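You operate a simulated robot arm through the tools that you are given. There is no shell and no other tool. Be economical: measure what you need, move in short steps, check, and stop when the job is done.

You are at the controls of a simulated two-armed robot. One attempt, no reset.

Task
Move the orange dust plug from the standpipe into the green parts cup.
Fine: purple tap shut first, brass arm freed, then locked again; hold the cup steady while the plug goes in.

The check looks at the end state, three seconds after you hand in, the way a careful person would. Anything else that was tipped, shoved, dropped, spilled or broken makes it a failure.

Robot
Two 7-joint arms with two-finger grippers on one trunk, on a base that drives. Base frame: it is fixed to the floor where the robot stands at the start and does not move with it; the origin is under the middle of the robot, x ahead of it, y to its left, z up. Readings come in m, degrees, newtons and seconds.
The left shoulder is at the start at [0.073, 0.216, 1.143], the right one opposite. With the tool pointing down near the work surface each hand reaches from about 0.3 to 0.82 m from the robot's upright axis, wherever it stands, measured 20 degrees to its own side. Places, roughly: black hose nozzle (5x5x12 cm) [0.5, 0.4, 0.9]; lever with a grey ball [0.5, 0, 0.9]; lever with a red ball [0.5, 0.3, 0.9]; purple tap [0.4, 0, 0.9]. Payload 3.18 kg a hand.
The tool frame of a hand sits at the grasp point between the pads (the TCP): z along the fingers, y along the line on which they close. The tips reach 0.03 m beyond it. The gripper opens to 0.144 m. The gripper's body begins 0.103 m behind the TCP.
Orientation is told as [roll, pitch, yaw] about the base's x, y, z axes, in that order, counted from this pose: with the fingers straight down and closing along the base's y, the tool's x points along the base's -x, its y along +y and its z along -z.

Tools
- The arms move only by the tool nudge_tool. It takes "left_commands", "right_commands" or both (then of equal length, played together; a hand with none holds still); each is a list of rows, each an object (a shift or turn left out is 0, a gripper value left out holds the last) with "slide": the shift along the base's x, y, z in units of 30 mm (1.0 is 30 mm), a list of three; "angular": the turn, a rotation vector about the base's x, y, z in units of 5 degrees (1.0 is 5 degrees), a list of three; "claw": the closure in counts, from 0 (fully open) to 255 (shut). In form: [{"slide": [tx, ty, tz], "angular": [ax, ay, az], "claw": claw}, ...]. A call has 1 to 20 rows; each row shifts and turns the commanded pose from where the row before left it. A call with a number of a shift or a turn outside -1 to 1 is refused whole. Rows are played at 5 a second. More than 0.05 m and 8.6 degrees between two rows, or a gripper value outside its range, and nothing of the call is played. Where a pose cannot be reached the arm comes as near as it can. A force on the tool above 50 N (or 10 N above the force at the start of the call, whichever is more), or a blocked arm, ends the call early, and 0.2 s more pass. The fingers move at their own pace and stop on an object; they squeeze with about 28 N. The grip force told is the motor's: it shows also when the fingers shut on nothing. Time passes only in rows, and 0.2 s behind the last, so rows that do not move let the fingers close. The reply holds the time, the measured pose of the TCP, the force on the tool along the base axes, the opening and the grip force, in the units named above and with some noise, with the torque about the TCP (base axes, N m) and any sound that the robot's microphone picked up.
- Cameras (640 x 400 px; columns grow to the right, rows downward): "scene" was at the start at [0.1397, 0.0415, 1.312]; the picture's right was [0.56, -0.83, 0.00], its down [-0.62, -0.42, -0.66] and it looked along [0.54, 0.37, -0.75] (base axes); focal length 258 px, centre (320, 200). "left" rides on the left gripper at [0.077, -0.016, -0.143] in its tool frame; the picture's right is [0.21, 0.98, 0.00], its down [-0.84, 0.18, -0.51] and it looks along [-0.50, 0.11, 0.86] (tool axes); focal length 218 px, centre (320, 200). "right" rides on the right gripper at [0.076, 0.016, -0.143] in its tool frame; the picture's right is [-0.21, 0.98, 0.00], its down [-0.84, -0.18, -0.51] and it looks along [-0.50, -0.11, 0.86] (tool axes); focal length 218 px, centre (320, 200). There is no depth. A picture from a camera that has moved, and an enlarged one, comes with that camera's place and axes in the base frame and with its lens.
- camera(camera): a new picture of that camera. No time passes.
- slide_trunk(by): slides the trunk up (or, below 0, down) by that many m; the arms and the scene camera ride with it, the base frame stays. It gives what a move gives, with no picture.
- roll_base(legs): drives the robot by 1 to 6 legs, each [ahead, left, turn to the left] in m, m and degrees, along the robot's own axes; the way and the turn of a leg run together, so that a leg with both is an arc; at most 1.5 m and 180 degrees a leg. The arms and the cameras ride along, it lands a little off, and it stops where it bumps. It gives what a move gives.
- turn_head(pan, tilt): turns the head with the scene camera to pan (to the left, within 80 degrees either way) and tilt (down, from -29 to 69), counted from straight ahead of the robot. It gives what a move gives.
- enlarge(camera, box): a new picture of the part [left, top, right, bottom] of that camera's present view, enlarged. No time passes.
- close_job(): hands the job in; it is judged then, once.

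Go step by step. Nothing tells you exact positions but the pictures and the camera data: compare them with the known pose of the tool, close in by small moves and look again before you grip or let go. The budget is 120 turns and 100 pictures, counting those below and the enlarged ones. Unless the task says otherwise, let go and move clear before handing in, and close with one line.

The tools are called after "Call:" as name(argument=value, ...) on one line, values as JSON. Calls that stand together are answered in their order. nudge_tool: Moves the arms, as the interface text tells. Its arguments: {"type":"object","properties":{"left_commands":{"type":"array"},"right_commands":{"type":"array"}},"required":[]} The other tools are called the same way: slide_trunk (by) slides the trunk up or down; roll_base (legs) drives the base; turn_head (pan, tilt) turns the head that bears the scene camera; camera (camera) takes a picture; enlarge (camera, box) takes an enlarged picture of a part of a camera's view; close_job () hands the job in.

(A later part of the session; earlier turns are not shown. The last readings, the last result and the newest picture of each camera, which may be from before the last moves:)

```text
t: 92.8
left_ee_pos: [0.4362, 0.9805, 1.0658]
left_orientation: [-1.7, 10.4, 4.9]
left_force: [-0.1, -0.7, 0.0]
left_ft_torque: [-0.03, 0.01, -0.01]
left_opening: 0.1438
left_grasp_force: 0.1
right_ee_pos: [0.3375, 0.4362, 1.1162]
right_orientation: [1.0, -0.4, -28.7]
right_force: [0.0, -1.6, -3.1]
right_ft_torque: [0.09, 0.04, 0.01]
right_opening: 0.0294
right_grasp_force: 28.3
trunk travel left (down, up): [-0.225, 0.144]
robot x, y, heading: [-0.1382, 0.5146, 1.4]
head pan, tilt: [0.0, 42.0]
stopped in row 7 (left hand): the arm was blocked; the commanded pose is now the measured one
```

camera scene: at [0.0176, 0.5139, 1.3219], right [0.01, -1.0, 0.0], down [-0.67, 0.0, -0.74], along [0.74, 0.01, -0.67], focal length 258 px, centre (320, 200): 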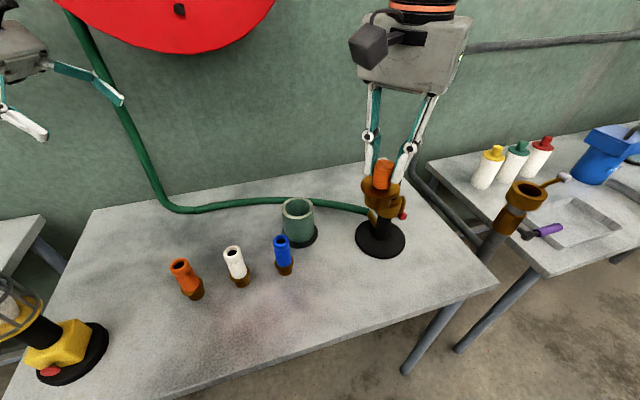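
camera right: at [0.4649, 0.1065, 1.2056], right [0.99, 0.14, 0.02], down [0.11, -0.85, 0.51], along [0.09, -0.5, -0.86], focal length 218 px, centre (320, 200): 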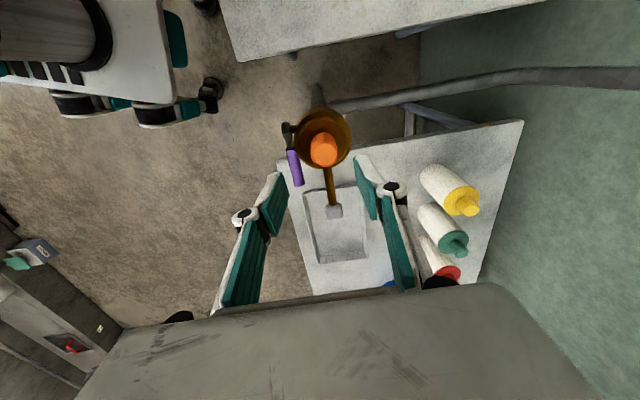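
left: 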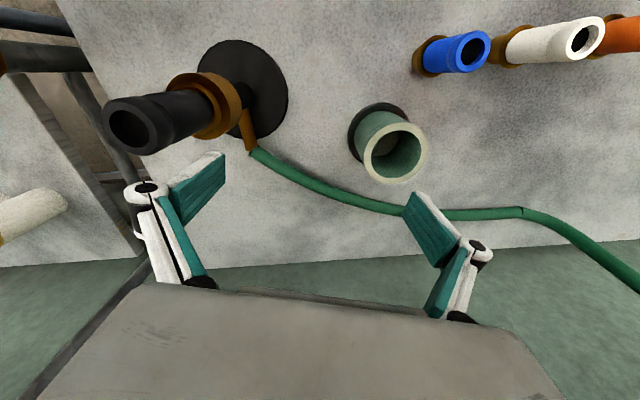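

The left arm was blocked by something, so I'll look that way.

Call:
turn_head(pan=50, tilt=35)

Call:
camera(camera="scene")

Call:
camera(camera="left")

```text
t: 94.0
left_ee_pos: [0.4379, 0.9813, 1.0655]
left_orientation: [-2.0, 10.3, 4.4]
left_force: [0.7, 0.4, 0.2]
left_ft_torque: [-0.02, 0.01, 0.0]
left_opening: 0.1441
left_grasp_force: 0.1
right_ee_pos: [0.337, 0.4405, 1.1171]
right_orientation: [0.9, -0.8, -28.8]
right_force: [-0.3, -0.2, -3.3]
right_ft_torque: [0.01, -0.01, -0.04]
right_opening: 0.0295
right_grasp_force: 27.8
trunk travel left (down, up): [-0.225, 0.144]
robot x, y, heading: [-0.1422, 0.5174, 1.1]
head pan, tilt: [50.0, 35.0]
```

```text
39 pictures are left
camera scene: at [-0.009, 0.5955, 1.3311], right [0.78, -0.63, 0.01], down [-0.36, -0.45, -0.81], along [0.52, 0.63, -0.58], focal length 258 px, centre (320, 200)
```

scene: 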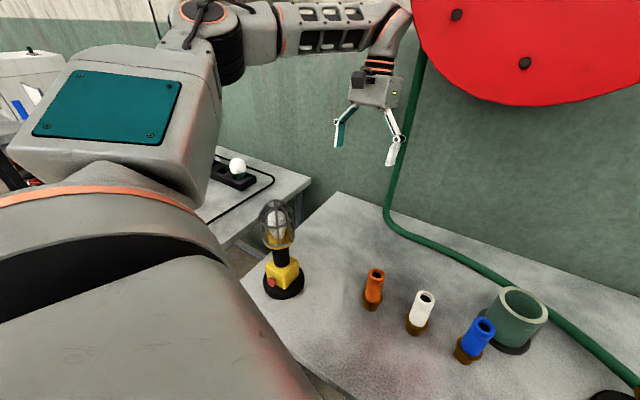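

```text
38 pictures are left
camera left: at [0.3885, 0.9642, 1.2194], right [-0.29, 0.96, 0.01], down [0.9, 0.27, 0.34], along [0.33, 0.1, -0.94], focal length 218 px, centre (320, 200)
```

left: 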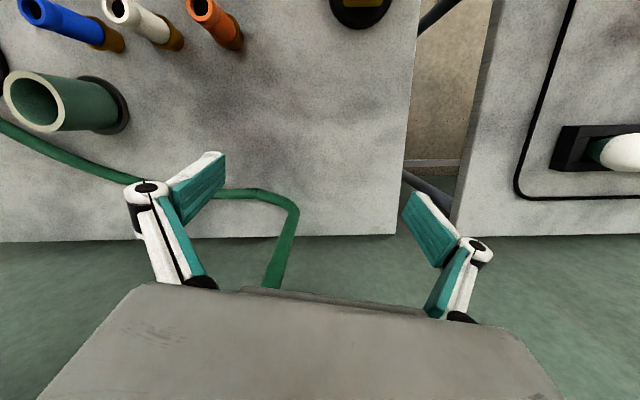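

The forearm or wrist is probably touching the red hose reel. I'll draw the left hand back towards the robot (-x) first, then inward.

Call:
nudge_tool(left_commands=[{"slide": [-1, 0, 0]}, {"slide": [-1, 0, 0]}, {"slide": [-1, 0, 0]}, {"slide": [-1, -0.5, 0]}, {"slide": [-0.5, -1, 0]}, {"slide": [0, -1, 0]}, {"slide": [0, -1, 0]}, {"slide": [0, -1, 0]}])

Call:
camera(camera="scene")

```text
t: 95.8
left_ee_pos: [0.3195, 0.8957, 1.1087]
left_orientation: [-1.3, 10.3, 3.3]
left_force: [0.0, -0.3, -0.1]
left_ft_torque: [0.04, 0.03, 0.02]
left_opening: 0.1438
left_grasp_force: 0.0
left hand out of reach, approached as far as the arm can: row 6, 7, 8
right_ee_pos: [0.3369, 0.4289, 1.1179]
right_orientation: [1.3, -0.4, -28.8]
right_force: [-0.1, -0.2, -1.9]
right_ft_torque: [-0.02, -0.01, 0.02]
right_opening: 0.0293
right_grasp_force: 27.8
trunk travel left (down, up): [-0.225, 0.144]
robot x, y, heading: [-0.1413, 0.5151, 0.8]
head pan, tilt: [50.0, 35.0]
```

```text
37 pictures are left
camera scene: at [-0.0093, 0.5836, 1.332], right [0.78, -0.63, 0.0], down [-0.36, -0.45, -0.82], along [0.52, 0.64, -0.57], focal length 258 px, centre (320, 200)
```

scene: 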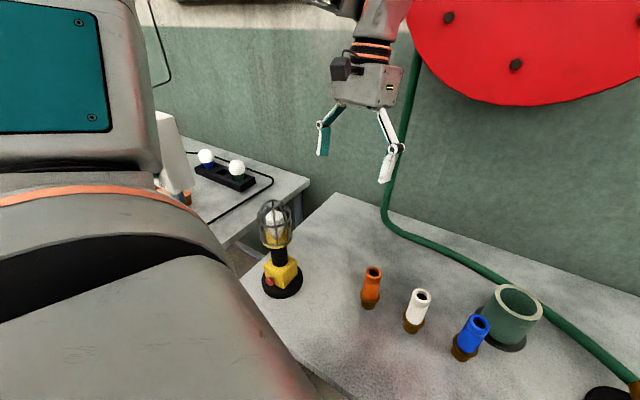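

Call:
nudge_tool(left_commands=[{"angular": [0, -1, 0], "slide": [0.3, 0, -0.5]}, {"angular": [0, -1, 0], "slide": [0.3, 0, -0.5]}, {"angular": [0, 0, -0.6], "slide": [0.3, 0, -0.5]}, {"slide": [0.3, 0, -0.5]}, {"slide": [0.5, -0.5, -0.5]}, {"slide": [0.5, -1, 0]}, {"slide": [0, -1, 0]}])

Call:
camera(camera="scene")

```text
t: 97.4
left_ee_pos: [0.4088, 0.9081, 1.0791]
left_orientation: [-2.0, 0.3, 0.1]
left_force: [0.4, -0.1, 0.2]
left_ft_torque: [0.01, -0.02, -0.01]
left_opening: 0.144
left_grasp_force: 0.1
left hand out of reach, approached as far as the arm can: row 1, 2, 5, 6, 7
right_ee_pos: [0.3351, 0.4283, 1.1178]
right_orientation: [1.3, -0.5, -28.8]
right_force: [-0.1, 0.1, -3.0]
right_ft_torque: [-0.01, 0.01, 0.0]
right_opening: 0.0294
right_grasp_force: 27.9
trunk travel left (down, up): [-0.225, 0.144]
robot x, y, heading: [-0.1424, 0.5154, 0.8]
head pan, tilt: [50.0, 35.0]
```

```text
36 pictures are left
camera scene: at [-0.0095, 0.5832, 1.3321], right [0.78, -0.63, 0.0], down [-0.36, -0.45, -0.82], along [0.52, 0.64, -0.57], focal length 258 px, centre (320, 200)
```

scene: 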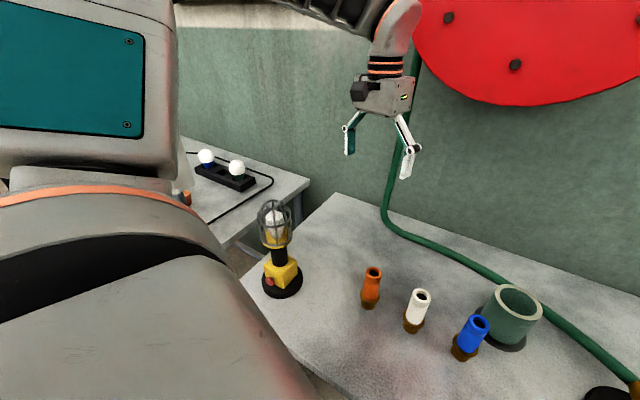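

Call:
nudge_tool(left_commands=[{"slide": [0, 0.2, -0.5]}, {"slide": [0, 0.2, -0.5], "angular": [0, 0, 1]}, {"angular": [0, 0, 1]}, {"angular": [0, 0, 1]}, {"angular": [0, 0, 1]}, {"angular": [0, 0, 1]}, {"angular": [0, 0, 1]}, {"angular": [0, 0, 1]}, {"angular": [0, 0, 1]}, {"slide": [0, -1, 0]}, {"slide": [0, -1, 0]}, {"slide": [0, -1, 0]}])

Call:
camera(camera="scene")

```text
t: 100.0
left_ee_pos: [0.4434, 1.0819, 1.1198]
left_orientation: [-1.9, 0.6, 35.0]
left_force: [-0.2, 0.4, 0.2]
left_ft_torque: [0.03, -0.02, 0.02]
left_opening: 0.1438
left_grasp_force: 0.0
left hand out of reach, approached as far as the arm can: row 1, 2, 3, 4, 5, 6, 7, 8, 9, 10, 11, 12
right_ee_pos: [0.3352, 0.4283, 1.1185]
right_orientation: [1.3, -0.4, -28.8]
right_force: [0.4, -0.2, -3.2]
right_ft_torque: [0.02, -0.02, -0.03]
right_opening: 0.0293
right_grasp_force: 27.9
trunk travel left (down, up): [-0.225, 0.144]
robot x, y, heading: [-0.143, 0.5148, 1.3]
head pan, tilt: [50.0, 35.0]
```

```text
35 pictures are left
camera scene: at [-0.0097, 0.5832, 1.3321], right [0.78, -0.63, 0.0], down [-0.36, -0.45, -0.82], along [0.52, 0.64, -0.57], focal length 258 px, centre (320, 200)
```

scene: 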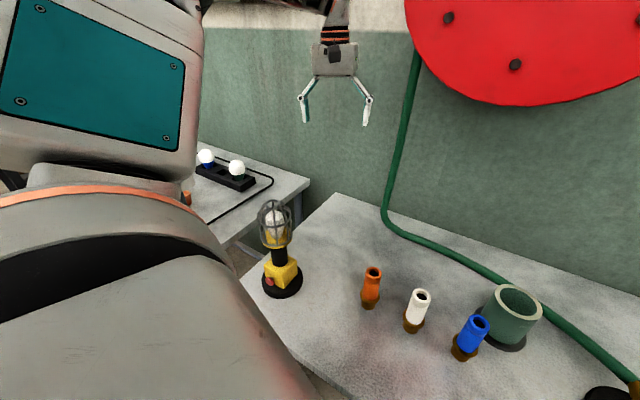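

Positive yaw drives the left arm to a limit. I'll try negative yaw instead, which also puts the wrist camera underneath, away from the right hand.

Call:
nudge_tool(left_commands=[{"angular": [0, 0, -1]}, {"angular": [0, 0, -1]}, {"angular": [0, 0, -1]}, {"angular": [0, 0, -1]}, {"angular": [0, 0, -1]}, {"angular": [0, 0, -1]}, {"angular": [0, 0, -1]}, {"angular": [0, 0, -1]}, {"angular": [0, 0, -1]}, {"angular": [0, 0, -1]}, {"angular": [0, 0, -1]}, {"angular": [0, 0, -1]}, {"angular": [0, 0, -1]}, {"slide": [0, -1, 0], "angular": [0, 0, -1]}, {"slide": [0, -1, 0], "angular": [0, 0, -1]}, {"slide": [0, -1, -0.5]}, {"slide": [0, -1, -0.5]}, {"slide": [0, -1, -0.5]}, {"slide": [0, -1, -0.5]}])

```text
t: 104.0
left_ee_pos: [0.4427, 0.9, 1.0589]
left_orientation: [-1.8, 0.4, -39.9]
left_force: [0.2, 0.6, 0.8]
left_ft_torque: [0.0, 0.01, 0.0]
left_opening: 0.1441
left_grasp_force: 0.1
right_ee_pos: [0.3361, 0.4291, 1.1172]
right_orientation: [1.3, -0.4, -28.9]
right_force: [0.1, -0.9, -2.2]
right_ft_torque: [0.03, 0.02, 0.03]
right_opening: 0.0292
right_grasp_force: 28.2
trunk travel left (down, up): [-0.225, 0.144]
robot x, y, heading: [-0.1419, 0.515, 0.8]
head pan, tilt: [50.0, 35.0]
```

Negative yaw works. Continuing to yaw about -95°, then tilting 55° so the fingers point towards -y and down.

Call:
nudge_tool(left_commands=[{"angular": [0, 0, -1]}, {"angular": [0, 0, -1]}, {"angular": [0, 0, -1]}, {"angular": [0, 0, -1]}, {"angular": [0, 0, -1]}, {"angular": [0, 0, -1]}, {"angular": [0, 0, -1]}, {"angular": [0, 0, -1]}, {"angular": [0, 0, -1]}, {"angular": [0, 0, -1]}, {"angular": [0, 0, -1]}])

Call:
nudge_tool(left_commands=[{"angular": [-0.996, 0.087, 0]}, {"angular": [-0.996, 0.087, 0]}, {"angular": [-0.996, 0.087, 0]}, {"angular": [-0.996, 0.087, 0]}, {"angular": [-0.996, 0.087, 0]}, {"angular": [-0.996, 0.087, 0]}, {"angular": [-0.996, 0.087, 0]}, {"angular": [-0.996, 0.087, 0]}, {"angular": [-0.996, 0.087, 0]}, {"angular": [-0.996, 0.087, 0]}, {"angular": [-0.996, 0.087, 0]}])

Call:
camera(camera="left")

Call:
camera(camera="scene")

```text
t: 106.4
left_ee_pos: [0.443, 0.9003, 1.0594]
left_orientation: [-2.0, 0.5, -94.9]
left_force: [0.3, 0.1, 0.0]
left_ft_torque: [0.01, 0.01, 0.01]
left_opening: 0.1438
left_grasp_force: 0.1
right_ee_pos: [0.336, 0.4293, 1.1173]
right_orientation: [1.3, -0.5, -28.7]
right_force: [0.1, -0.4, -4.0]
right_ft_torque: [0.0, 0.02, -0.03]
right_opening: 0.0291
right_grasp_force: 27.7
trunk travel left (down, up): [-0.225, 0.144]
robot x, y, heading: [-0.1396, 0.5172, 0.9]
head pan, tilt: [50.0, 35.0]
```

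```text
t: 108.8
left_ee_pos: [0.4446, 0.9004, 1.0597]
left_orientation: [-2.2, -54.6, -94.8]
left_force: [0.7, -0.1, 0.0]
left_ft_torque: [-0.02, 0.03, -0.02]
left_opening: 0.144
left_grasp_force: 0.1
right_ee_pos: [0.3358, 0.4289, 1.1168]
right_orientation: [1.2, -0.5, -29.0]
right_force: [0.1, 0.0, -2.9]
right_ft_torque: [-0.03, 0.02, -0.03]
right_opening: 0.0291
right_grasp_force: 28.2
trunk travel left (down, up): [-0.225, 0.144]
robot x, y, heading: [-0.1385, 0.5144, 1.0]
head pan, tilt: [50.0, 35.0]
```

```text
34 pictures are left
camera left: at [0.4467, 1.0613, 1.0798], right [0.98, 0.01, -0.19], down [0.19, -0.1, 0.98], along [-0.01, -1.0, -0.1], focal length 218 px, centre (320, 200)
```

left: 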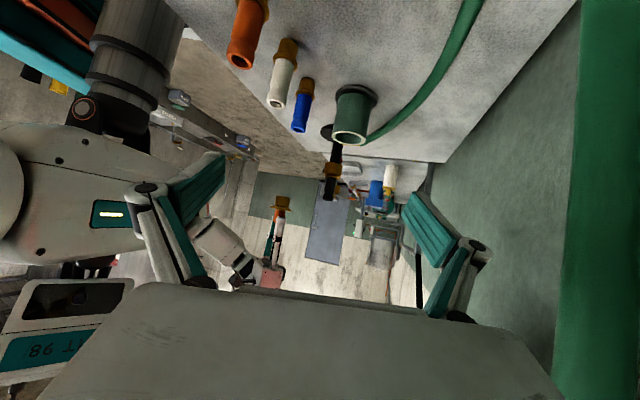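

```text
33 pictures are left
camera scene: at [-0.0091, 0.5837, 1.332], right [0.78, -0.63, 0.0], down [-0.36, -0.45, -0.82], along [0.52, 0.64, -0.57], focal length 258 px, centre (320, 200)
```

scene: 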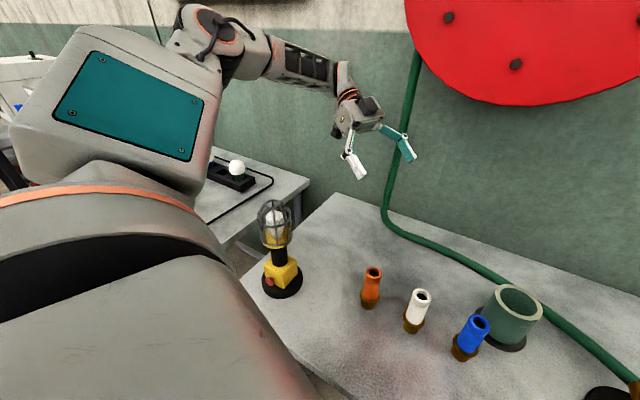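

The orientation is right. I'll move the left hand to a pre-grasp about 12 cm short of the cup with a reduced opening, so it stays clear of the blue piece.

Call:
nudge_tool(left_commands=[{"slide": [0.145, -0.955, -0.595], "claw": 55}, {"slide": [0.145, -0.955, -0.595]}, {"slide": [0.145, -0.955, -0.595]}, {"slide": [0.145, -0.955, -0.595]}, {"slide": [0.145, -0.955, -0.595]}, {"slide": [0.145, -0.955, -0.595]}, {"slide": [0.145, -0.955, -0.595]}, {"slide": [0.145, -0.955, -0.595]}, {}])

Call:
turn_head(pan=10, tilt=45)

Call:
camera(camera="left")

Call:
camera(camera="scene")

```text
t: 110.8
left_ee_pos: [0.478, 0.6716, 0.9162]
left_orientation: [-2.0, -54.5, -95.0]
left_force: [0.1, -0.4, 0.2]
left_ft_torque: [-0.01, -0.03, 0.04]
left_opening: 0.1127
left_grasp_force: 0.0
right_ee_pos: [0.3356, 0.4279, 1.1178]
right_orientation: [1.3, -0.5, -28.9]
right_force: [0.1, 0.0, -2.6]
right_ft_torque: [0.02, -0.02, 0.01]
right_opening: 0.0294
right_grasp_force: 27.8
trunk travel left (down, up): [-0.225, 0.144]
robot x, y, heading: [-0.1401, 0.5122, 0.9]
head pan, tilt: [50.0, 35.0]
```

```text
t: 111.9
left_ee_pos: [0.4793, 0.6708, 0.9161]
left_orientation: [-2.0, -54.5, -94.8]
left_force: [0.1, -0.4, -0.5]
left_ft_torque: [0.0, -0.01, -0.02]
left_opening: 0.1129
left_grasp_force: 0.0
right_ee_pos: [0.3357, 0.4279, 1.1179]
right_orientation: [1.3, -0.4, -28.9]
right_force: [-0.3, -0.3, -2.4]
right_ft_torque: [-0.02, 0.0, 0.0]
right_opening: 0.0294
right_grasp_force: 28.3
trunk travel left (down, up): [-0.225, 0.144]
robot x, y, heading: [-0.1401, 0.5138, 0.9]
head pan, tilt: [10.0, 45.0]
```

```text
32 pictures are left
camera left: at [0.4815, 0.8317, 0.9361], right [0.98, 0.01, -0.19], down [0.19, -0.1, 0.98], along [-0.01, -1.0, -0.1], focal length 218 px, centre (320, 200)
```

left: 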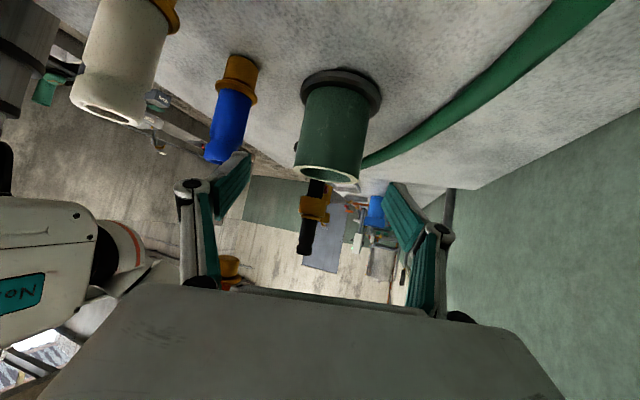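

```text
31 pictures are left
camera scene: at [0.0148, 0.5304, 1.3173], right [0.19, -0.98, 0.0], down [-0.69, -0.13, -0.71], along [0.69, 0.13, -0.71], focal length 258 px, centre (320, 200)
```

scene: 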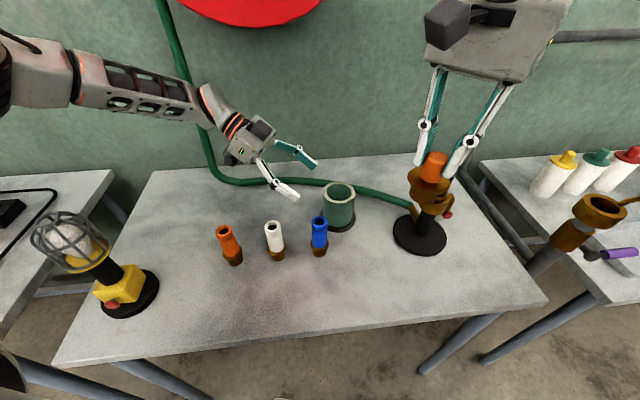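

The cup is about 1 cm to +x of the finger midline. I'll correct that and advance most of the way.

Call:
nudge_tool(left_commands=[{"slide": [0.3, 0, 0]}, {"slide": [-0.07, -0.816, -0.574]}, {"slide": [-0.07, -0.816, -0.574]}, {"slide": [-0.05, -0.6, -0.42]}, {}])

Call:
camera(camera="left")

Call:
enlarge(camera="scene", box=[230, 130, 390, 270])

```text
t: 113.1
left_ee_pos: [0.4483, 0.6264, 0.894]
left_orientation: [-1.8, -54.6, -94.9]
left_force: [1.5, 0.4, 1.3]
left_ft_torque: [-0.06, -0.06, 0.03]
left_opening: 0.1137
left_grasp_force: 0.9
left hand out of reach, approached as far as the arm can: row 2, 3, 4
right_ee_pos: [0.3358, 0.4294, 1.1183]
right_orientation: [1.3, -0.4, -28.9]
right_force: [0.4, -0.7, -2.7]
right_ft_torque: [0.01, 0.0, -0.02]
right_opening: 0.0293
right_grasp_force: 27.6
trunk travel left (down, up): [-0.225, 0.144]
robot x, y, heading: [-0.1406, 0.5193, 1.0]
head pan, tilt: [10.0, 45.0]
```

```text
30 pictures are left
camera left: at [0.4491, 0.7864, 0.9155], right [0.98, 0.01, -0.19], down [0.19, -0.1, 0.98], along [-0.01, -1.0, -0.1], focal length 218 px, centre (320, 200)
```

left: 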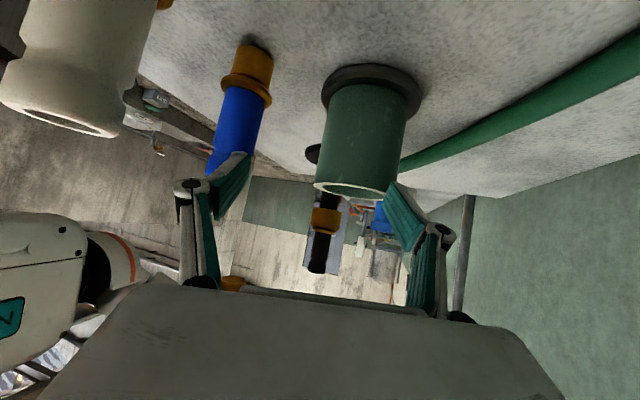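

```text
2.86 times, centred on (310, 200) of scene
camera zoom: at [0.0149, 0.5304, 1.3173], right [0.19, -0.98, 0.0], down [-0.69, -0.13, -0.71], along [0.69, 0.13, -0.71], focal length 739 px, centre (349, 200)
```

zoom: 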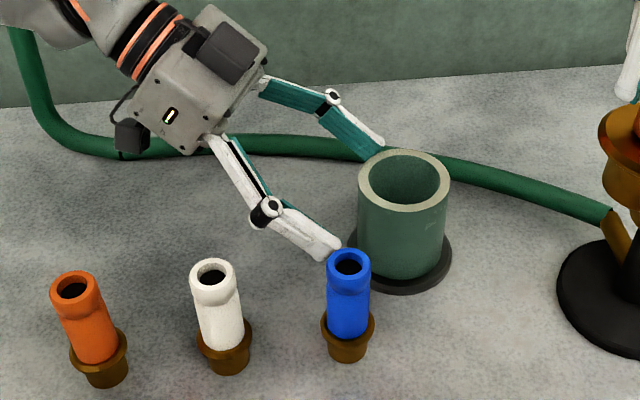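

The left hand ran out of reach and drifted near the blue piece. I'll back out at once along the approach, then shift the base right for more reach.

Call:
nudge_tool(left_commands=[{"slide": [0.3, 0.5, 0.35]}, {"slide": [0.4, 0.8, 0.57]}, {"slide": [0.3, 0.8, 0.57]}, {"slide": [0, 0.8, 0.57]}])

Call:
enlarge(camera="scene", box=[230, 130, 390, 270])

```text
t: 114.1
left_ee_pos: [0.4763, 0.715, 0.9568]
left_orientation: [-1.9, -54.5, -94.8]
left_force: [0.2, -0.6, 0.5]
left_ft_torque: [-0.01, 0.0, 0.02]
left_opening: 0.1131
left_grasp_force: 0.0
right_ee_pos: [0.336, 0.4288, 1.1181]
right_orientation: [1.3, -0.4, -28.9]
right_force: [0.3, -0.2, -2.8]
right_ft_torque: [-0.01, -0.01, 0.01]
right_opening: 0.0291
right_grasp_force: 28.2
trunk travel left (down, up): [-0.225, 0.144]
robot x, y, heading: [-0.1397, 0.5131, 0.9]
head pan, tilt: [10.0, 45.0]
```

```text
2.86 times, centred on (310, 200) of scene
camera zoom: at [0.0141, 0.5305, 1.3174], right [0.19, -0.98, 0.0], down [-0.69, -0.13, -0.71], along [0.69, 0.13, -0.71], focal length 739 px, centre (349, 200)
```

zoom: 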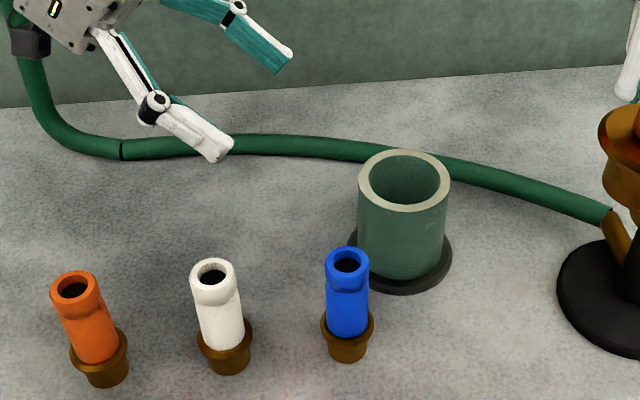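

Nothing was disturbed. Driving the base 12 cm right and slightly back; the left fingertips stay well above the cup rim.

Call:
roll_base(legs=[[-0.03, -0.12, -0.9]])

Call:
nudge_tool(left_commands=[{"slide": [0.5, 1, 0.2]}, {"slide": [0.5, 1, 0]}, {}])

Call:
camera(camera="left")

```text
t: 115.8
left_ee_pos: [0.4503, 0.5832, 0.957]
left_orientation: [-2.0, -54.5, -95.8]
left_force: [0.1, -0.8, 0.0]
left_ft_torque: [0.04, -0.02, 0.01]
left_opening: 0.1129
left_grasp_force: 0.0
right_ee_pos: [0.3046, 0.3011, 1.1163]
right_orientation: [1.4, -0.5, -30.0]
right_force: [0.3, -0.4, -2.8]
right_ft_torque: [0.02, -0.04, -0.01]
right_opening: 0.0292
right_grasp_force: 28.3
trunk travel left (down, up): [-0.225, 0.144]
robot x, y, heading: [-0.1673, 0.3998, -0.1]
head pan, tilt: [10.0, 45.0]
```

```text
t: 116.6
left_ee_pos: [0.4818, 0.6457, 0.9615]
left_orientation: [-1.9, -54.5, -95.9]
left_force: [0.4, -0.4, 0.5]
left_ft_torque: [0.01, -0.01, 0.03]
left_opening: 0.1131
left_grasp_force: 0.1
right_ee_pos: [0.3046, 0.3011, 1.119]
right_orientation: [1.4, -0.5, -30.0]
right_force: [-1.1, -0.6, -2.8]
right_ft_torque: [-0.01, 0.0, -0.01]
right_opening: 0.0292
right_grasp_force: 28.2
trunk travel left (down, up): [-0.225, 0.144]
robot x, y, heading: [-0.1705, 0.3974, -0.3]
head pan, tilt: [10.0, 45.0]
```

```text
27 pictures are left
camera left: at [0.487, 0.8056, 0.9826], right [0.98, -0.01, -0.19], down [0.19, -0.1, 0.98], along [-0.03, -0.99, -0.1], focal length 218 px, centre (320, 200)
```

left: 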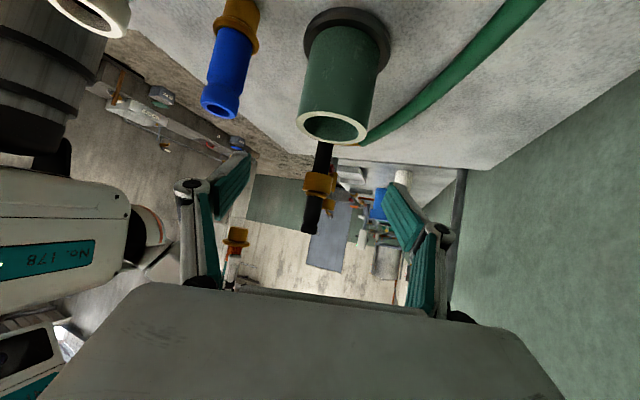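

Now with better reach: cup axis at about [0.479, 0.573]. I'll lower to the approach line, then advance in checked steps.

Call:
nudge_tool(left_commands=[{"slide": [0.1, 0, -1]}, {"slide": [0.1, 0, -1]}, {"slide": [-0.085, -0.81, -0.577]}, {}])

Call:
camera(camera="left")

```text
t: 117.6
left_ee_pos: [0.4693, 0.6216, 0.8926]
left_orientation: [-1.8, -54.5, -95.9]
left_force: [0.6, -0.1, 1.2]
left_ft_torque: [0.02, 0.0, -0.02]
left_opening: 0.1129
left_grasp_force: 0.1
left hand out of reach, approached as far as the arm can: row 2, 3
right_ee_pos: [0.3052, 0.3018, 1.1178]
right_orientation: [1.3, -0.6, -30.0]
right_force: [0.0, 0.0, -2.7]
right_ft_torque: [-0.03, 0.03, -0.01]
right_opening: 0.0293
right_grasp_force: 27.7
trunk travel left (down, up): [-0.225, 0.144]
robot x, y, heading: [-0.1698, 0.3987, -0.1]
head pan, tilt: [10.0, 45.0]
```

```text
26 pictures are left
camera left: at [0.4741, 0.7814, 0.9126], right [0.98, 0.0, -0.19], down [0.19, -0.1, 0.98], along [-0.02, -0.99, -0.1], focal length 218 px, centre (320, 200)
```

left: 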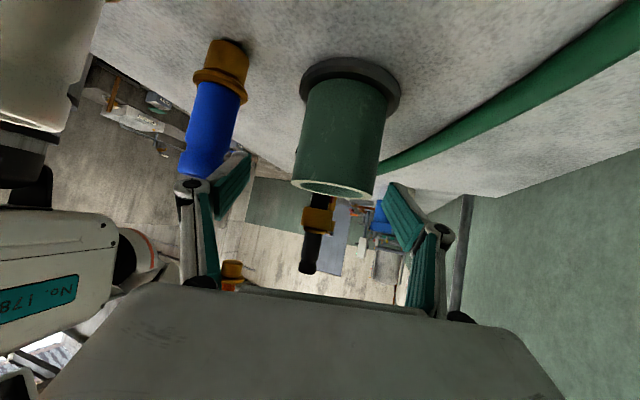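

The limit is on going downward, so I'll lower the trunk. First I back the left hand off so it comes down clear of the cup.

Call:
nudge_tool(left_commands=[{"slide": [0.25, 0.8, 0.57]}, {"slide": [0.25, 0.8, 0.57]}, {"slide": [0.1, 0.8, 0.57]}, {}])

Call:
slide_trunk(by=-0.08)

Call:
camera(camera="left")

```text
t: 118.6
left_ee_pos: [0.4876, 0.6914, 0.9448]
left_orientation: [-2.1, -54.5, -95.9]
left_force: [0.8, -0.2, -0.2]
left_ft_torque: [0.0, 0.02, 0.01]
left_opening: 0.1129
left_grasp_force: 0.1
right_ee_pos: [0.3046, 0.3009, 1.1163]
right_orientation: [1.3, -0.5, -29.9]
right_force: [0.0, 0.0, -2.2]
right_ft_torque: [-0.02, -0.01, 0.0]
right_opening: 0.0295
right_grasp_force: 27.6
trunk travel left (down, up): [-0.225, 0.144]
robot x, y, heading: [-0.1689, 0.3987, -0.2]
head pan, tilt: [10.0, 45.0]
```

```text
t: 119.8
left_ee_pos: [0.4862, 0.6945, 0.8681]
left_orientation: [-1.5, -54.5, -96.2]
left_force: [-0.2, -0.2, 0.3]
left_ft_torque: [0.06, 0.01, 0.06]
left_opening: 0.1127
left_grasp_force: 0.2
right_ee_pos: [0.3049, 0.3013, 1.0399]
right_orientation: [1.4, -0.7, -30.0]
right_force: [-0.8, -0.8, -2.5]
right_ft_torque: [0.0, -0.02, 0.01]
right_opening: 0.0292
right_grasp_force: 27.4
trunk travel left (down, up): [-0.145, 0.224]
robot x, y, heading: [-0.1692, 0.3952, -0.0]
head pan, tilt: [10.0, 45.0]
```

```text
25 pictures are left
camera left: at [0.492, 0.854, 0.8883], right [0.98, -0.01, -0.19], down [0.18, -0.1, 0.98], along [-0.02, -0.99, -0.1], focal length 218 px, centre (320, 200)
```

left: 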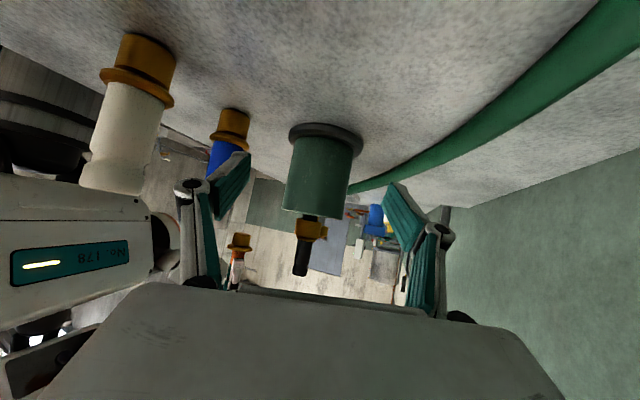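

Call:
camera(camera="scene")

```text
24 pictures are left
camera scene: at [0.0562, 0.4086, 1.231], right [0.17, -0.99, 0.0], down [-0.7, -0.12, -0.71], along [0.7, 0.12, -0.71], focal length 258 px, centre (320, 200)
```

scene: 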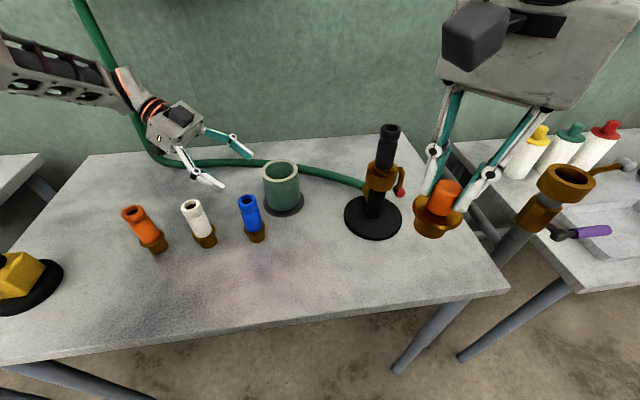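

The forearm is clear of the pieces, and the cup lies on the finger midline. Advancing.

Call:
nudge_tool(left_commands=[{"slide": [-0.06, -0.9, -0.17]}, {"slide": [-0.06, -0.9, -0.17]}, {"slide": [-0.06, -0.9, -0.17]}, {}])

Call:
camera(camera="left")

```text
t: 120.8
left_ee_pos: [0.4824, 0.6123, 0.8501]
left_orientation: [-2.0, -54.6, -95.7]
left_force: [-0.6, -0.5, -0.4]
left_ft_torque: [0.0, 0.02, 0.0]
left_opening: 0.1129
left_grasp_force: 0.1
right_ee_pos: [0.3055, 0.302, 1.0384]
right_orientation: [1.3, -0.5, -30.1]
right_force: [0.0, -0.5, -2.9]
right_ft_torque: [-0.01, -0.02, -0.01]
right_opening: 0.0291
right_grasp_force: 28.2
trunk travel left (down, up): [-0.145, 0.224]
robot x, y, heading: [-0.17, 0.3986, -0.3]
head pan, tilt: [10.0, 45.0]
```

```text
23 pictures are left
camera left: at [0.4875, 0.7727, 0.8705], right [0.98, -0.01, -0.19], down [0.19, -0.1, 0.98], along [-0.03, -0.99, -0.1], focal length 218 px, centre (320, 200)
```

left: 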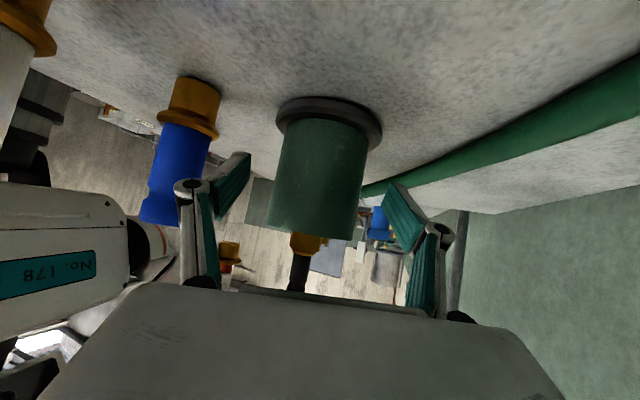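

Call:
nudge_tool(left_commands=[{"slide": [-0.05, -0.7, 0]}, {"slide": [-0.04, -0.5, 0]}, {}])

Call:
camera(camera="left")

Call:
enlarge(camera="scene", box=[180, 110, 340, 250])

```text
t: 121.6
left_ee_pos: [0.4796, 0.5765, 0.8498]
left_orientation: [-2.1, -54.5, -95.8]
left_force: [-1.1, 0.0, 0.0]
left_ft_torque: [0.0, 0.0, -0.04]
left_opening: 0.1128
left_grasp_force: 0.1
right_ee_pos: [0.3046, 0.3016, 1.0373]
right_orientation: [1.3, -0.6, -30.0]
right_force: [1.0, 0.7, -3.5]
right_ft_torque: [0.02, -0.03, 0.0]
right_opening: 0.0293
right_grasp_force: 28.3
trunk travel left (down, up): [-0.145, 0.224]
robot x, y, heading: [-0.1702, 0.3968, -0.2]
head pan, tilt: [10.0, 45.0]
```

```text
22 pictures are left
camera left: at [0.4843, 0.7362, 0.8704], right [0.98, -0.01, -0.19], down [0.19, -0.1, 0.98], along [-0.03, -0.99, -0.1], focal length 218 px, centre (320, 200)
```

left: 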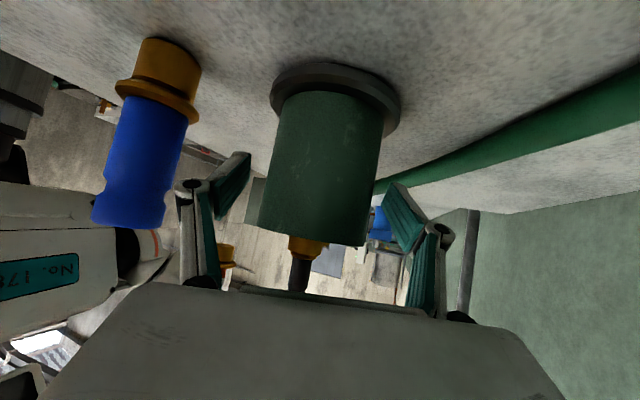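

```text
2.86 times, centred on (260, 180) of scene
camera zoom: at [0.0581, 0.4088, 1.2302], right [0.17, -0.99, 0.0], down [-0.7, -0.12, -0.71], along [0.7, 0.12, -0.71], focal length 739 px, centre (491, 257)
```

zoom: 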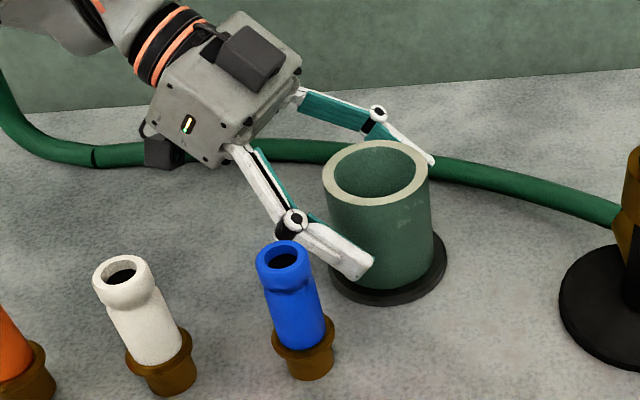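

The fingers straddle the cup, centred. Closing the left gripper on it slowly.

Call:
nudge_tool(left_commands=[{"claw": 75}, {"claw": 85}, {"claw": 92}, {"claw": 98}, {"claw": 104}, {"claw": 110}, {"claw": 120}, {"claw": 140}, {}])

Call:
camera(camera="scene")

```text
t: 123.6
left_ee_pos: [0.4803, 0.5762, 0.8509]
left_orientation: [-2.0, -54.5, -95.9]
left_force: [-0.3, 0.4, 0.3]
left_ft_torque: [-0.01, -0.16, 0.0]
left_opening: 0.078
left_grasp_force: 28.1
right_ee_pos: [0.3041, 0.3022, 1.0368]
right_orientation: [1.3, -0.5, -30.0]
right_force: [1.0, 0.6, -2.4]
right_ft_torque: [-0.02, 0.0, -0.01]
right_opening: 0.0293
right_grasp_force: 27.9
trunk travel left (down, up): [-0.145, 0.224]
robot x, y, heading: [-0.1696, 0.3943, 0.0]
head pan, tilt: [10.0, 45.0]
```

```text
20 pictures are left
camera scene: at [0.058, 0.4088, 1.2302], right [0.17, -0.99, 0.0], down [-0.7, -0.12, -0.71], along [0.7, 0.12, -0.71], focal length 258 px, centre (320, 200)
```

scene: 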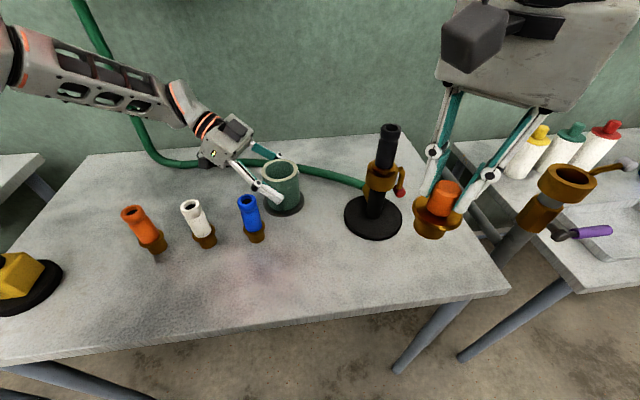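

The cup is held (78 mm outer). I'll measure the plug's flange against the cup bore before going over.

Call:
enlarge(camera="scene", box=[390, 150, 490, 250])

Call:
enlarge(camera="scene", box=[240, 140, 320, 220])

```text
4.00 times, centred on (440, 200) of scene
camera zoom: at [0.058, 0.4088, 1.2302], right [0.17, -0.99, 0.0], down [-0.7, -0.12, -0.71], along [0.7, 0.12, -0.71], focal length 1034 px, centre (-160, 200)
```

zoom: 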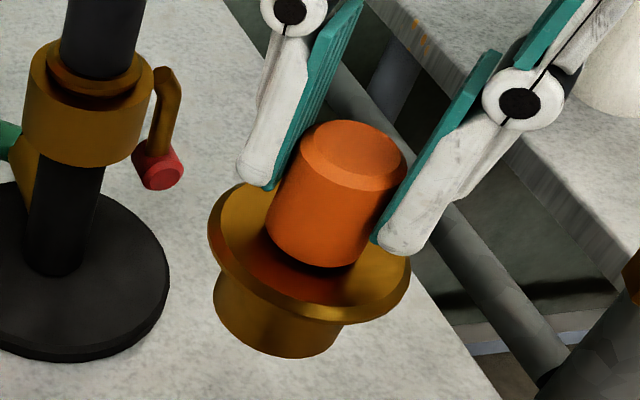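

```text
5.00 times, centred on (280, 180) of scene
camera zoom: at [0.058, 0.4088, 1.2302], right [0.17, -0.99, 0.0], down [-0.7, -0.12, -0.71], along [0.7, 0.12, -0.71], focal length 1293 px, centre (520, 300)
```

zoom: 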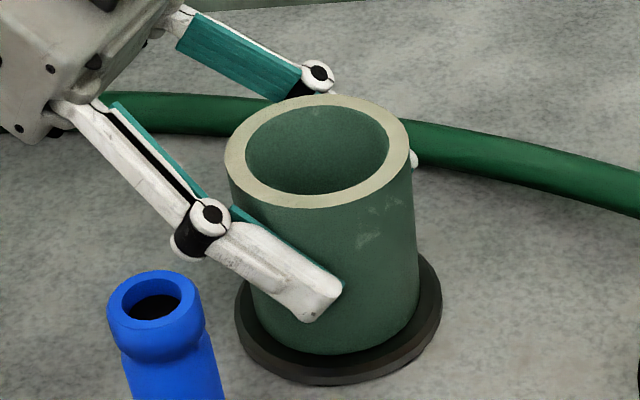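

The flange (about 54 mm) fits the cup bore (about 61 mm). I'll bring the plug round behind the nozzle at a safe height: first to the left, then forward over the cup.

Call:
nudge_tool(right_commands=[{"slide": [0, 0.5, 0.4]}, {"slide": [0, 1, 0.2]}, {"slide": [0, 1, 0]}, {"slide": [0, 1, 0]}, {"slide": [0, 1, 0]}, {"slide": [0.3, 1, 0]}, {"slide": [0.5, 1, 0]}, {"slide": [0.6, 1, 0]}, {"slide": [0.7, 0.8, 0]}, {"slide": [0.7, 0.5, 0]}])

Call:
camera(camera="scene")

```text
t: 125.9
left_ee_pos: [0.4795, 0.5756, 0.8501]
left_orientation: [-2.0, -54.7, -95.9]
left_force: [-0.2, -1.9, 1.4]
left_ft_torque: [-0.14, -0.27, -0.07]
left_opening: 0.0776
left_grasp_force: 27.8
right_ee_pos: [0.4337, 0.5106, 1.1203]
right_orientation: [8.5, 3.5, -35.8]
right_force: [-0.5, 0.1, -2.6]
right_ft_torque: [-0.02, -0.01, 0.01]
right_opening: 0.0293
right_grasp_force: 28.4
trunk travel left (down, up): [-0.145, 0.224]
robot x, y, heading: [-0.1709, 0.4009, -0.2]
head pan, tilt: [10.0, 45.0]
stopped in row 10 (right hand): the arm was blocked; the commanded pose is now the measured one
```

```text
17 pictures are left
camera scene: at [0.058, 0.4084, 1.2301], right [0.17, -0.99, 0.0], down [-0.7, -0.12, -0.71], along [0.7, 0.12, -0.71], focal length 258 px, centre (320, 200)
```

scene: 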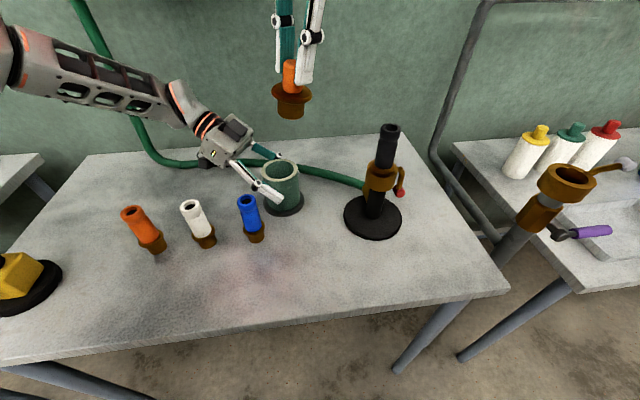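

The right arm stopped short, tilted a little. I'll straighten it at a lower height with more negative yaw, which this arm prefers, then try again.

Call:
nudge_tool(right_commands=[{"slide": [-0.5, 0, 0]}, {"slide": [-0.3, 0, 0], "angular": [-0.6, -0.3, 0]}, {"slide": [0, 0, -0.3], "angular": [-0.6, -0.3, -1]}, {"slide": [0, 0, -0.3], "angular": [-0.5, -0.1, -1]}, {"angular": [0, 0, -1], "slide": [0, 0, -0.3]}, {"angular": [0, 0, -1]}, {"angular": [0, 0, -1]}, {}])

```text
t: 127.9
left_ee_pos: [0.4792, 0.5751, 0.8501]
left_orientation: [-1.9, -54.5, -95.8]
left_force: [-1.4, -0.3, 2.2]
left_ft_torque: [-0.02, -0.18, -0.03]
left_opening: 0.0779
left_grasp_force: 28.2
right_ee_pos: [0.4266, 0.4853, 1.1259]
right_orientation: [6.1, 0.0, -63.4]
right_force: [-0.1, 0.5, -2.6]
right_ft_torque: [-0.02, 0.03, 0.03]
right_opening: 0.0296
right_grasp_force: 27.7
trunk travel left (down, up): [-0.145, 0.224]
robot x, y, heading: [-0.1694, 0.3975, -0.2]
head pan, tilt: [10.0, 45.0]
stopped in row 8 (right hand): the arm was blocked; the commanded pose is now the measured one
```

Still blocked; I need to see what the right arm is touching.

Call:
turn_head(pan=0, tilt=15)

Call:
camera(camera="scene")

```text
t: 128.8
left_ee_pos: [0.4798, 0.5758, 0.8506]
left_orientation: [-1.9, -54.5, -95.9]
left_force: [0.6, -1.3, 3.1]
left_ft_torque: [-0.11, -0.33, -0.07]
left_opening: 0.0777
left_grasp_force: 27.9
right_ee_pos: [0.4265, 0.4857, 1.1262]
right_orientation: [6.2, 0.0, -63.5]
right_force: [0.9, -0.3, -2.3]
right_ft_torque: [-0.01, 0.0, 0.0]
right_opening: 0.0292
right_grasp_force: 27.7
trunk travel left (down, up): [-0.145, 0.224]
robot x, y, heading: [-0.1686, 0.398, -0.2]
head pan, tilt: [0.0, 15.0]
```

```text
16 pictures are left
camera scene: at [0.0713, 0.3943, 1.2769], right [0.0, -1.0, 0.0], down [-0.26, 0.0, -0.97], along [0.97, 0.0, -0.26], focal length 258 px, centre (320, 200)
```

scene: 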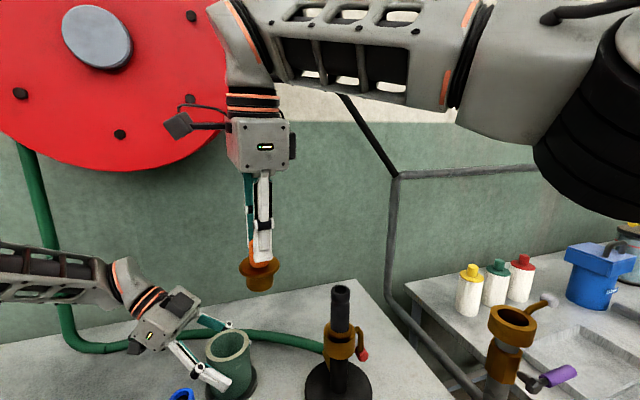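

Triangulating the reel: its face is at about x 0.56 and it hangs low (z about 1.2–1.3), so the raised wrist was touching it. I'll back off, come down to a low traverse height, and straighten the hand.

Call:
nudge_tool(right_commands=[{"slide": [-0.6, -0.6, 0]}, {"slide": [-0.6, -0.6, 0], "angular": [-0.6, 0, 0]}, {"slide": [-0.5, -0.3, -0.5], "angular": [-0.6, 0, 0]}, {"slide": [0, 0, -0.9]}, {"slide": [0, 0, -0.9]}, {"slide": [0, 0, -0.9]}, {"slide": [0, 0, -0.9]}, {}])

Call:
turn_head(pan=10, tilt=40)

Call:
camera(camera="scene")

```text
t: 130.6
left_ee_pos: [0.4797, 0.5756, 0.8509]
left_orientation: [-1.9, -54.4, -95.9]
left_force: [0.2, 0.1, 3.8]
left_ft_torque: [0.0, -0.33, 0.06]
left_opening: 0.078
left_grasp_force: 28.2
right_ee_pos: [0.3731, 0.4443, 1.0013]
right_orientation: [3.3, -5.9, -63.1]
right_force: [0.4, 0.0, -3.3]
right_ft_torque: [0.01, 0.05, 0.02]
right_opening: 0.0295
right_grasp_force: 27.5
trunk travel left (down, up): [-0.145, 0.224]
robot x, y, heading: [-0.1726, 0.3972, 0.1]
head pan, tilt: [0.0, 15.0]
```

```text
t: 131.5
left_ee_pos: [0.4802, 0.5752, 0.8496]
left_orientation: [-1.9, -54.5, -95.9]
left_force: [0.3, -0.2, 2.9]
left_ft_torque: [-0.08, -0.25, -0.08]
left_opening: 0.0776
left_grasp_force: 27.8
right_ee_pos: [0.3732, 0.4449, 1.0013]
right_orientation: [3.3, -5.9, -63.0]
right_force: [-0.5, -0.6, -2.9]
right_ft_torque: [0.02, 0.03, -0.01]
right_opening: 0.0293
right_grasp_force: 27.8
trunk travel left (down, up): [-0.145, 0.224]
robot x, y, heading: [-0.1695, 0.3984, -0.2]
head pan, tilt: [10.0, 40.0]
```

```text
15 pictures are left
camera scene: at [0.0616, 0.4091, 1.2375], right [0.17, -0.99, 0.0], down [-0.63, -0.11, -0.77], along [0.76, 0.13, -0.64], focal length 258 px, centre (320, 200)
```

scene: 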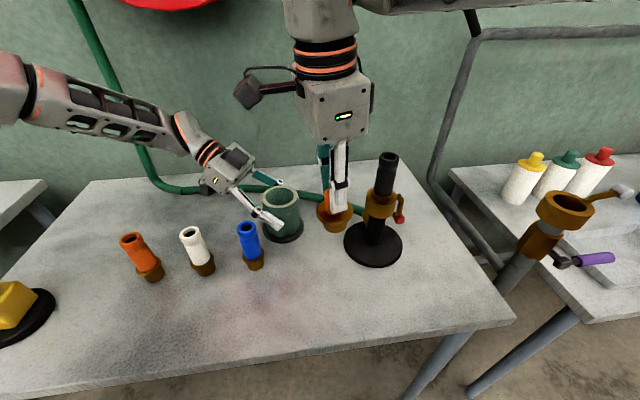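

Low and clear now. I'll straighten the tilt, ease the yaw to about -40°, and move over the cup rim.

Call:
nudge_tool(right_commands=[{"angular": [0.375, 0.56, 0]}, {"angular": [0.375, 0.56, 0]}, {"angular": [0, 0, 0.9]}, {"angular": [0, 0, 0.9]}, {"angular": [0, 0, 0.9]}, {"angular": [0, 0, 0.9]}, {"angular": [0, 0, 0.9]}, {"slide": [0.6, 0.7, 0]}, {"slide": [0.6, 0.7, 0]}, {"slide": [0.6, 0.7, 0]}, {"slide": [0.6, 0.7, 0]}, {}])

Call:
camera(camera="scene")

```text
t: 134.0
left_ee_pos: [0.4802, 0.5756, 0.8512]
left_orientation: [-1.9, -54.4, -96.1]
left_force: [-0.1, -1.1, 1.9]
left_ft_torque: [-0.15, -0.19, -0.07]
left_opening: 0.0778
left_grasp_force: 27.5
right_ee_pos: [0.4884, 0.4739, 1.0597]
right_orientation: [6.4, 6.4, -46.2]
right_force: [-0.3, 0.1, -2.2]
right_ft_torque: [-0.01, -0.02, -0.01]
right_opening: 0.0291
right_grasp_force: 27.7
trunk travel left (down, up): [-0.145, 0.224]
robot x, y, heading: [-0.1702, 0.3959, -0.0]
head pan, tilt: [10.0, 40.0]
stopped in row 12 (right hand): the arm was blocked; the commanded pose is now the measured one
```

```text
14 pictures are left
camera scene: at [0.0617, 0.4084, 1.2374], right [0.17, -0.99, 0.0], down [-0.63, -0.11, -0.77], along [0.75, 0.13, -0.64], focal length 258 px, centre (320, 200)
```

scene: 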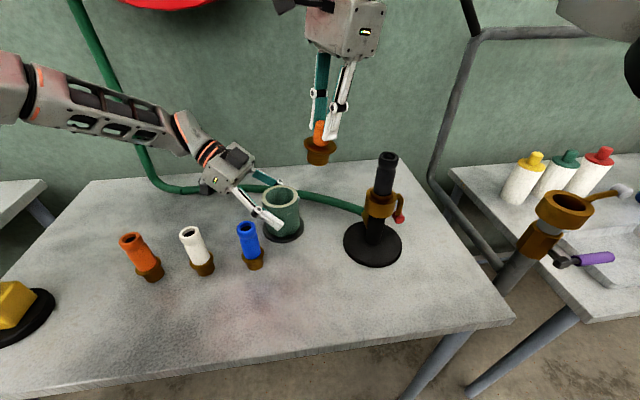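

The right arm can't extend that far across with the base here. I'll release the cup carefully, back both hands off, and move the base left so the cup lies straight ahead of it.

Call:
nudge_tool(left_commands=[{"claw": 110}, {"claw": 90}, {"claw": 55}, {"claw": 55}, {"slide": [0.05, 0.4, 0.29]}, {"slide": [0.085, 0.81, 0.577]}, {"slide": [0.085, 0.81, 0.577]}, {"slide": [0.085, 0.81, 0.577]}, {}], right_commands=[{"slide": [-0.8, 0, 0]}, {"slide": [-0.8, 0, 0], "angular": [-0.9, 0, 0]}, {"slide": [-0.8, 0, 0], "angular": [-0.9, 0, 0]}, {"slide": [-0.8, 0, -0.3]}, {"slide": [-0.8, -0.3, -0.3]}, {"slide": [-0.8, -0.3, 0]}, {"slide": [0, -0.3, 0]}, {}, {}])

Call:
camera(camera="scene")

```text
t: 136.0
left_ee_pos: [0.4895, 0.6624, 0.9114]
left_orientation: [-2.2, -54.4, -95.8]
left_force: [0.1, -0.7, 0.2]
left_ft_torque: [0.01, 0.0, 0.01]
left_opening: 0.1129
left_grasp_force: 0.0
right_ee_pos: [0.3409, 0.4506, 1.0374]
right_orientation: [-0.2, -0.4, -46.4]
right_force: [0.7, -1.0, -3.0]
right_ft_torque: [0.01, -0.01, 0.03]
right_opening: 0.0292
right_grasp_force: 28.1
trunk travel left (down, up): [-0.145, 0.224]
robot x, y, heading: [-0.1698, 0.3965, -0.2]
head pan, tilt: [10.0, 40.0]
```

```text
13 pictures are left
camera scene: at [0.0623, 0.4086, 1.2372], right [0.17, -0.99, 0.0], down [-0.63, -0.11, -0.77], along [0.75, 0.13, -0.64], focal length 258 px, centre (320, 200)
```

scene: 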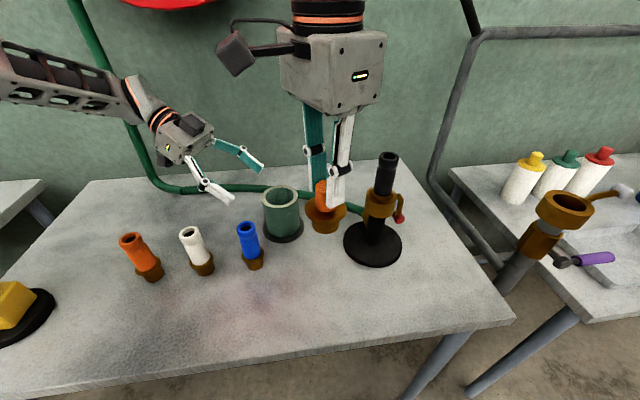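

Released cleanly, and the cup is unmoved. Driving left and slightly forward.

Call:
roll_base(legs=[[0.03, 0.13, 0]])

Call:
nudge_tool(left_commands=[{"slide": [-0.5, -0.9, -0.4]}, {"slide": [-0.5, -0.9, -0.4]}, {"slide": [-0.2, -0.6, -0.4]}, {"slide": [0, -0.3, -0.4]}, {}])

Call:
camera(camera="left")

```text
t: 137.8
left_ee_pos: [0.5184, 0.7931, 0.9113]
left_orientation: [-2.0, -54.4, -95.8]
left_force: [-0.9, 0.0, 0.4]
left_ft_torque: [-0.01, 0.02, -0.03]
left_opening: 0.1131
left_grasp_force: 0.0
right_ee_pos: [0.3716, 0.5827, 1.0372]
right_orientation: [-0.2, -0.5, -46.3]
right_force: [0.3, 0.4, -2.8]
right_ft_torque: [-0.02, -0.02, 0.02]
right_opening: 0.0292
right_grasp_force: 28.2
trunk travel left (down, up): [-0.145, 0.224]
robot x, y, heading: [-0.1393, 0.53, -0.2]
head pan, tilt: [10.0, 40.0]
```

```text
t: 139.1
left_ee_pos: [0.4812, 0.7091, 0.8647]
left_orientation: [-2.0, -54.5, -95.9]
left_force: [0.2, 0.2, 0.0]
left_ft_torque: [0.0, 0.02, -0.01]
left_opening: 0.1127
left_grasp_force: 0.0
right_ee_pos: [0.3719, 0.5829, 1.0367]
right_orientation: [-0.2, -0.5, -46.4]
right_force: [0.4, -0.2, -2.7]
right_ft_torque: [0.01, -0.02, -0.01]
right_opening: 0.0296
right_grasp_force: 27.8
trunk travel left (down, up): [-0.145, 0.224]
robot x, y, heading: [-0.1385, 0.5306, -0.3]
head pan, tilt: [10.0, 40.0]
```

```text
12 pictures are left
camera left: at [0.4869, 0.8702, 0.8846], right [0.98, -0.01, -0.19], down [0.19, -0.1, 0.98], along [-0.03, -0.99, -0.1], focal length 218 px, centre (320, 200)
```

left: 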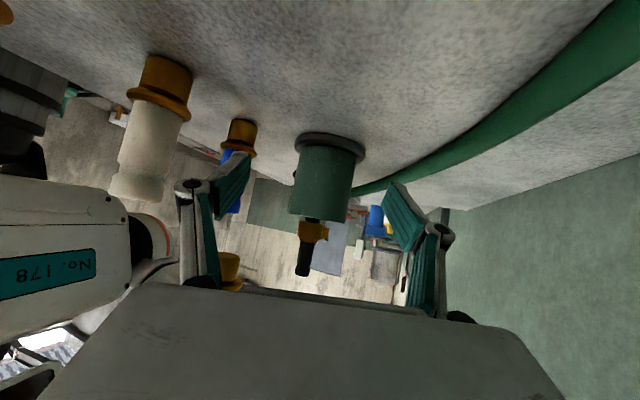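

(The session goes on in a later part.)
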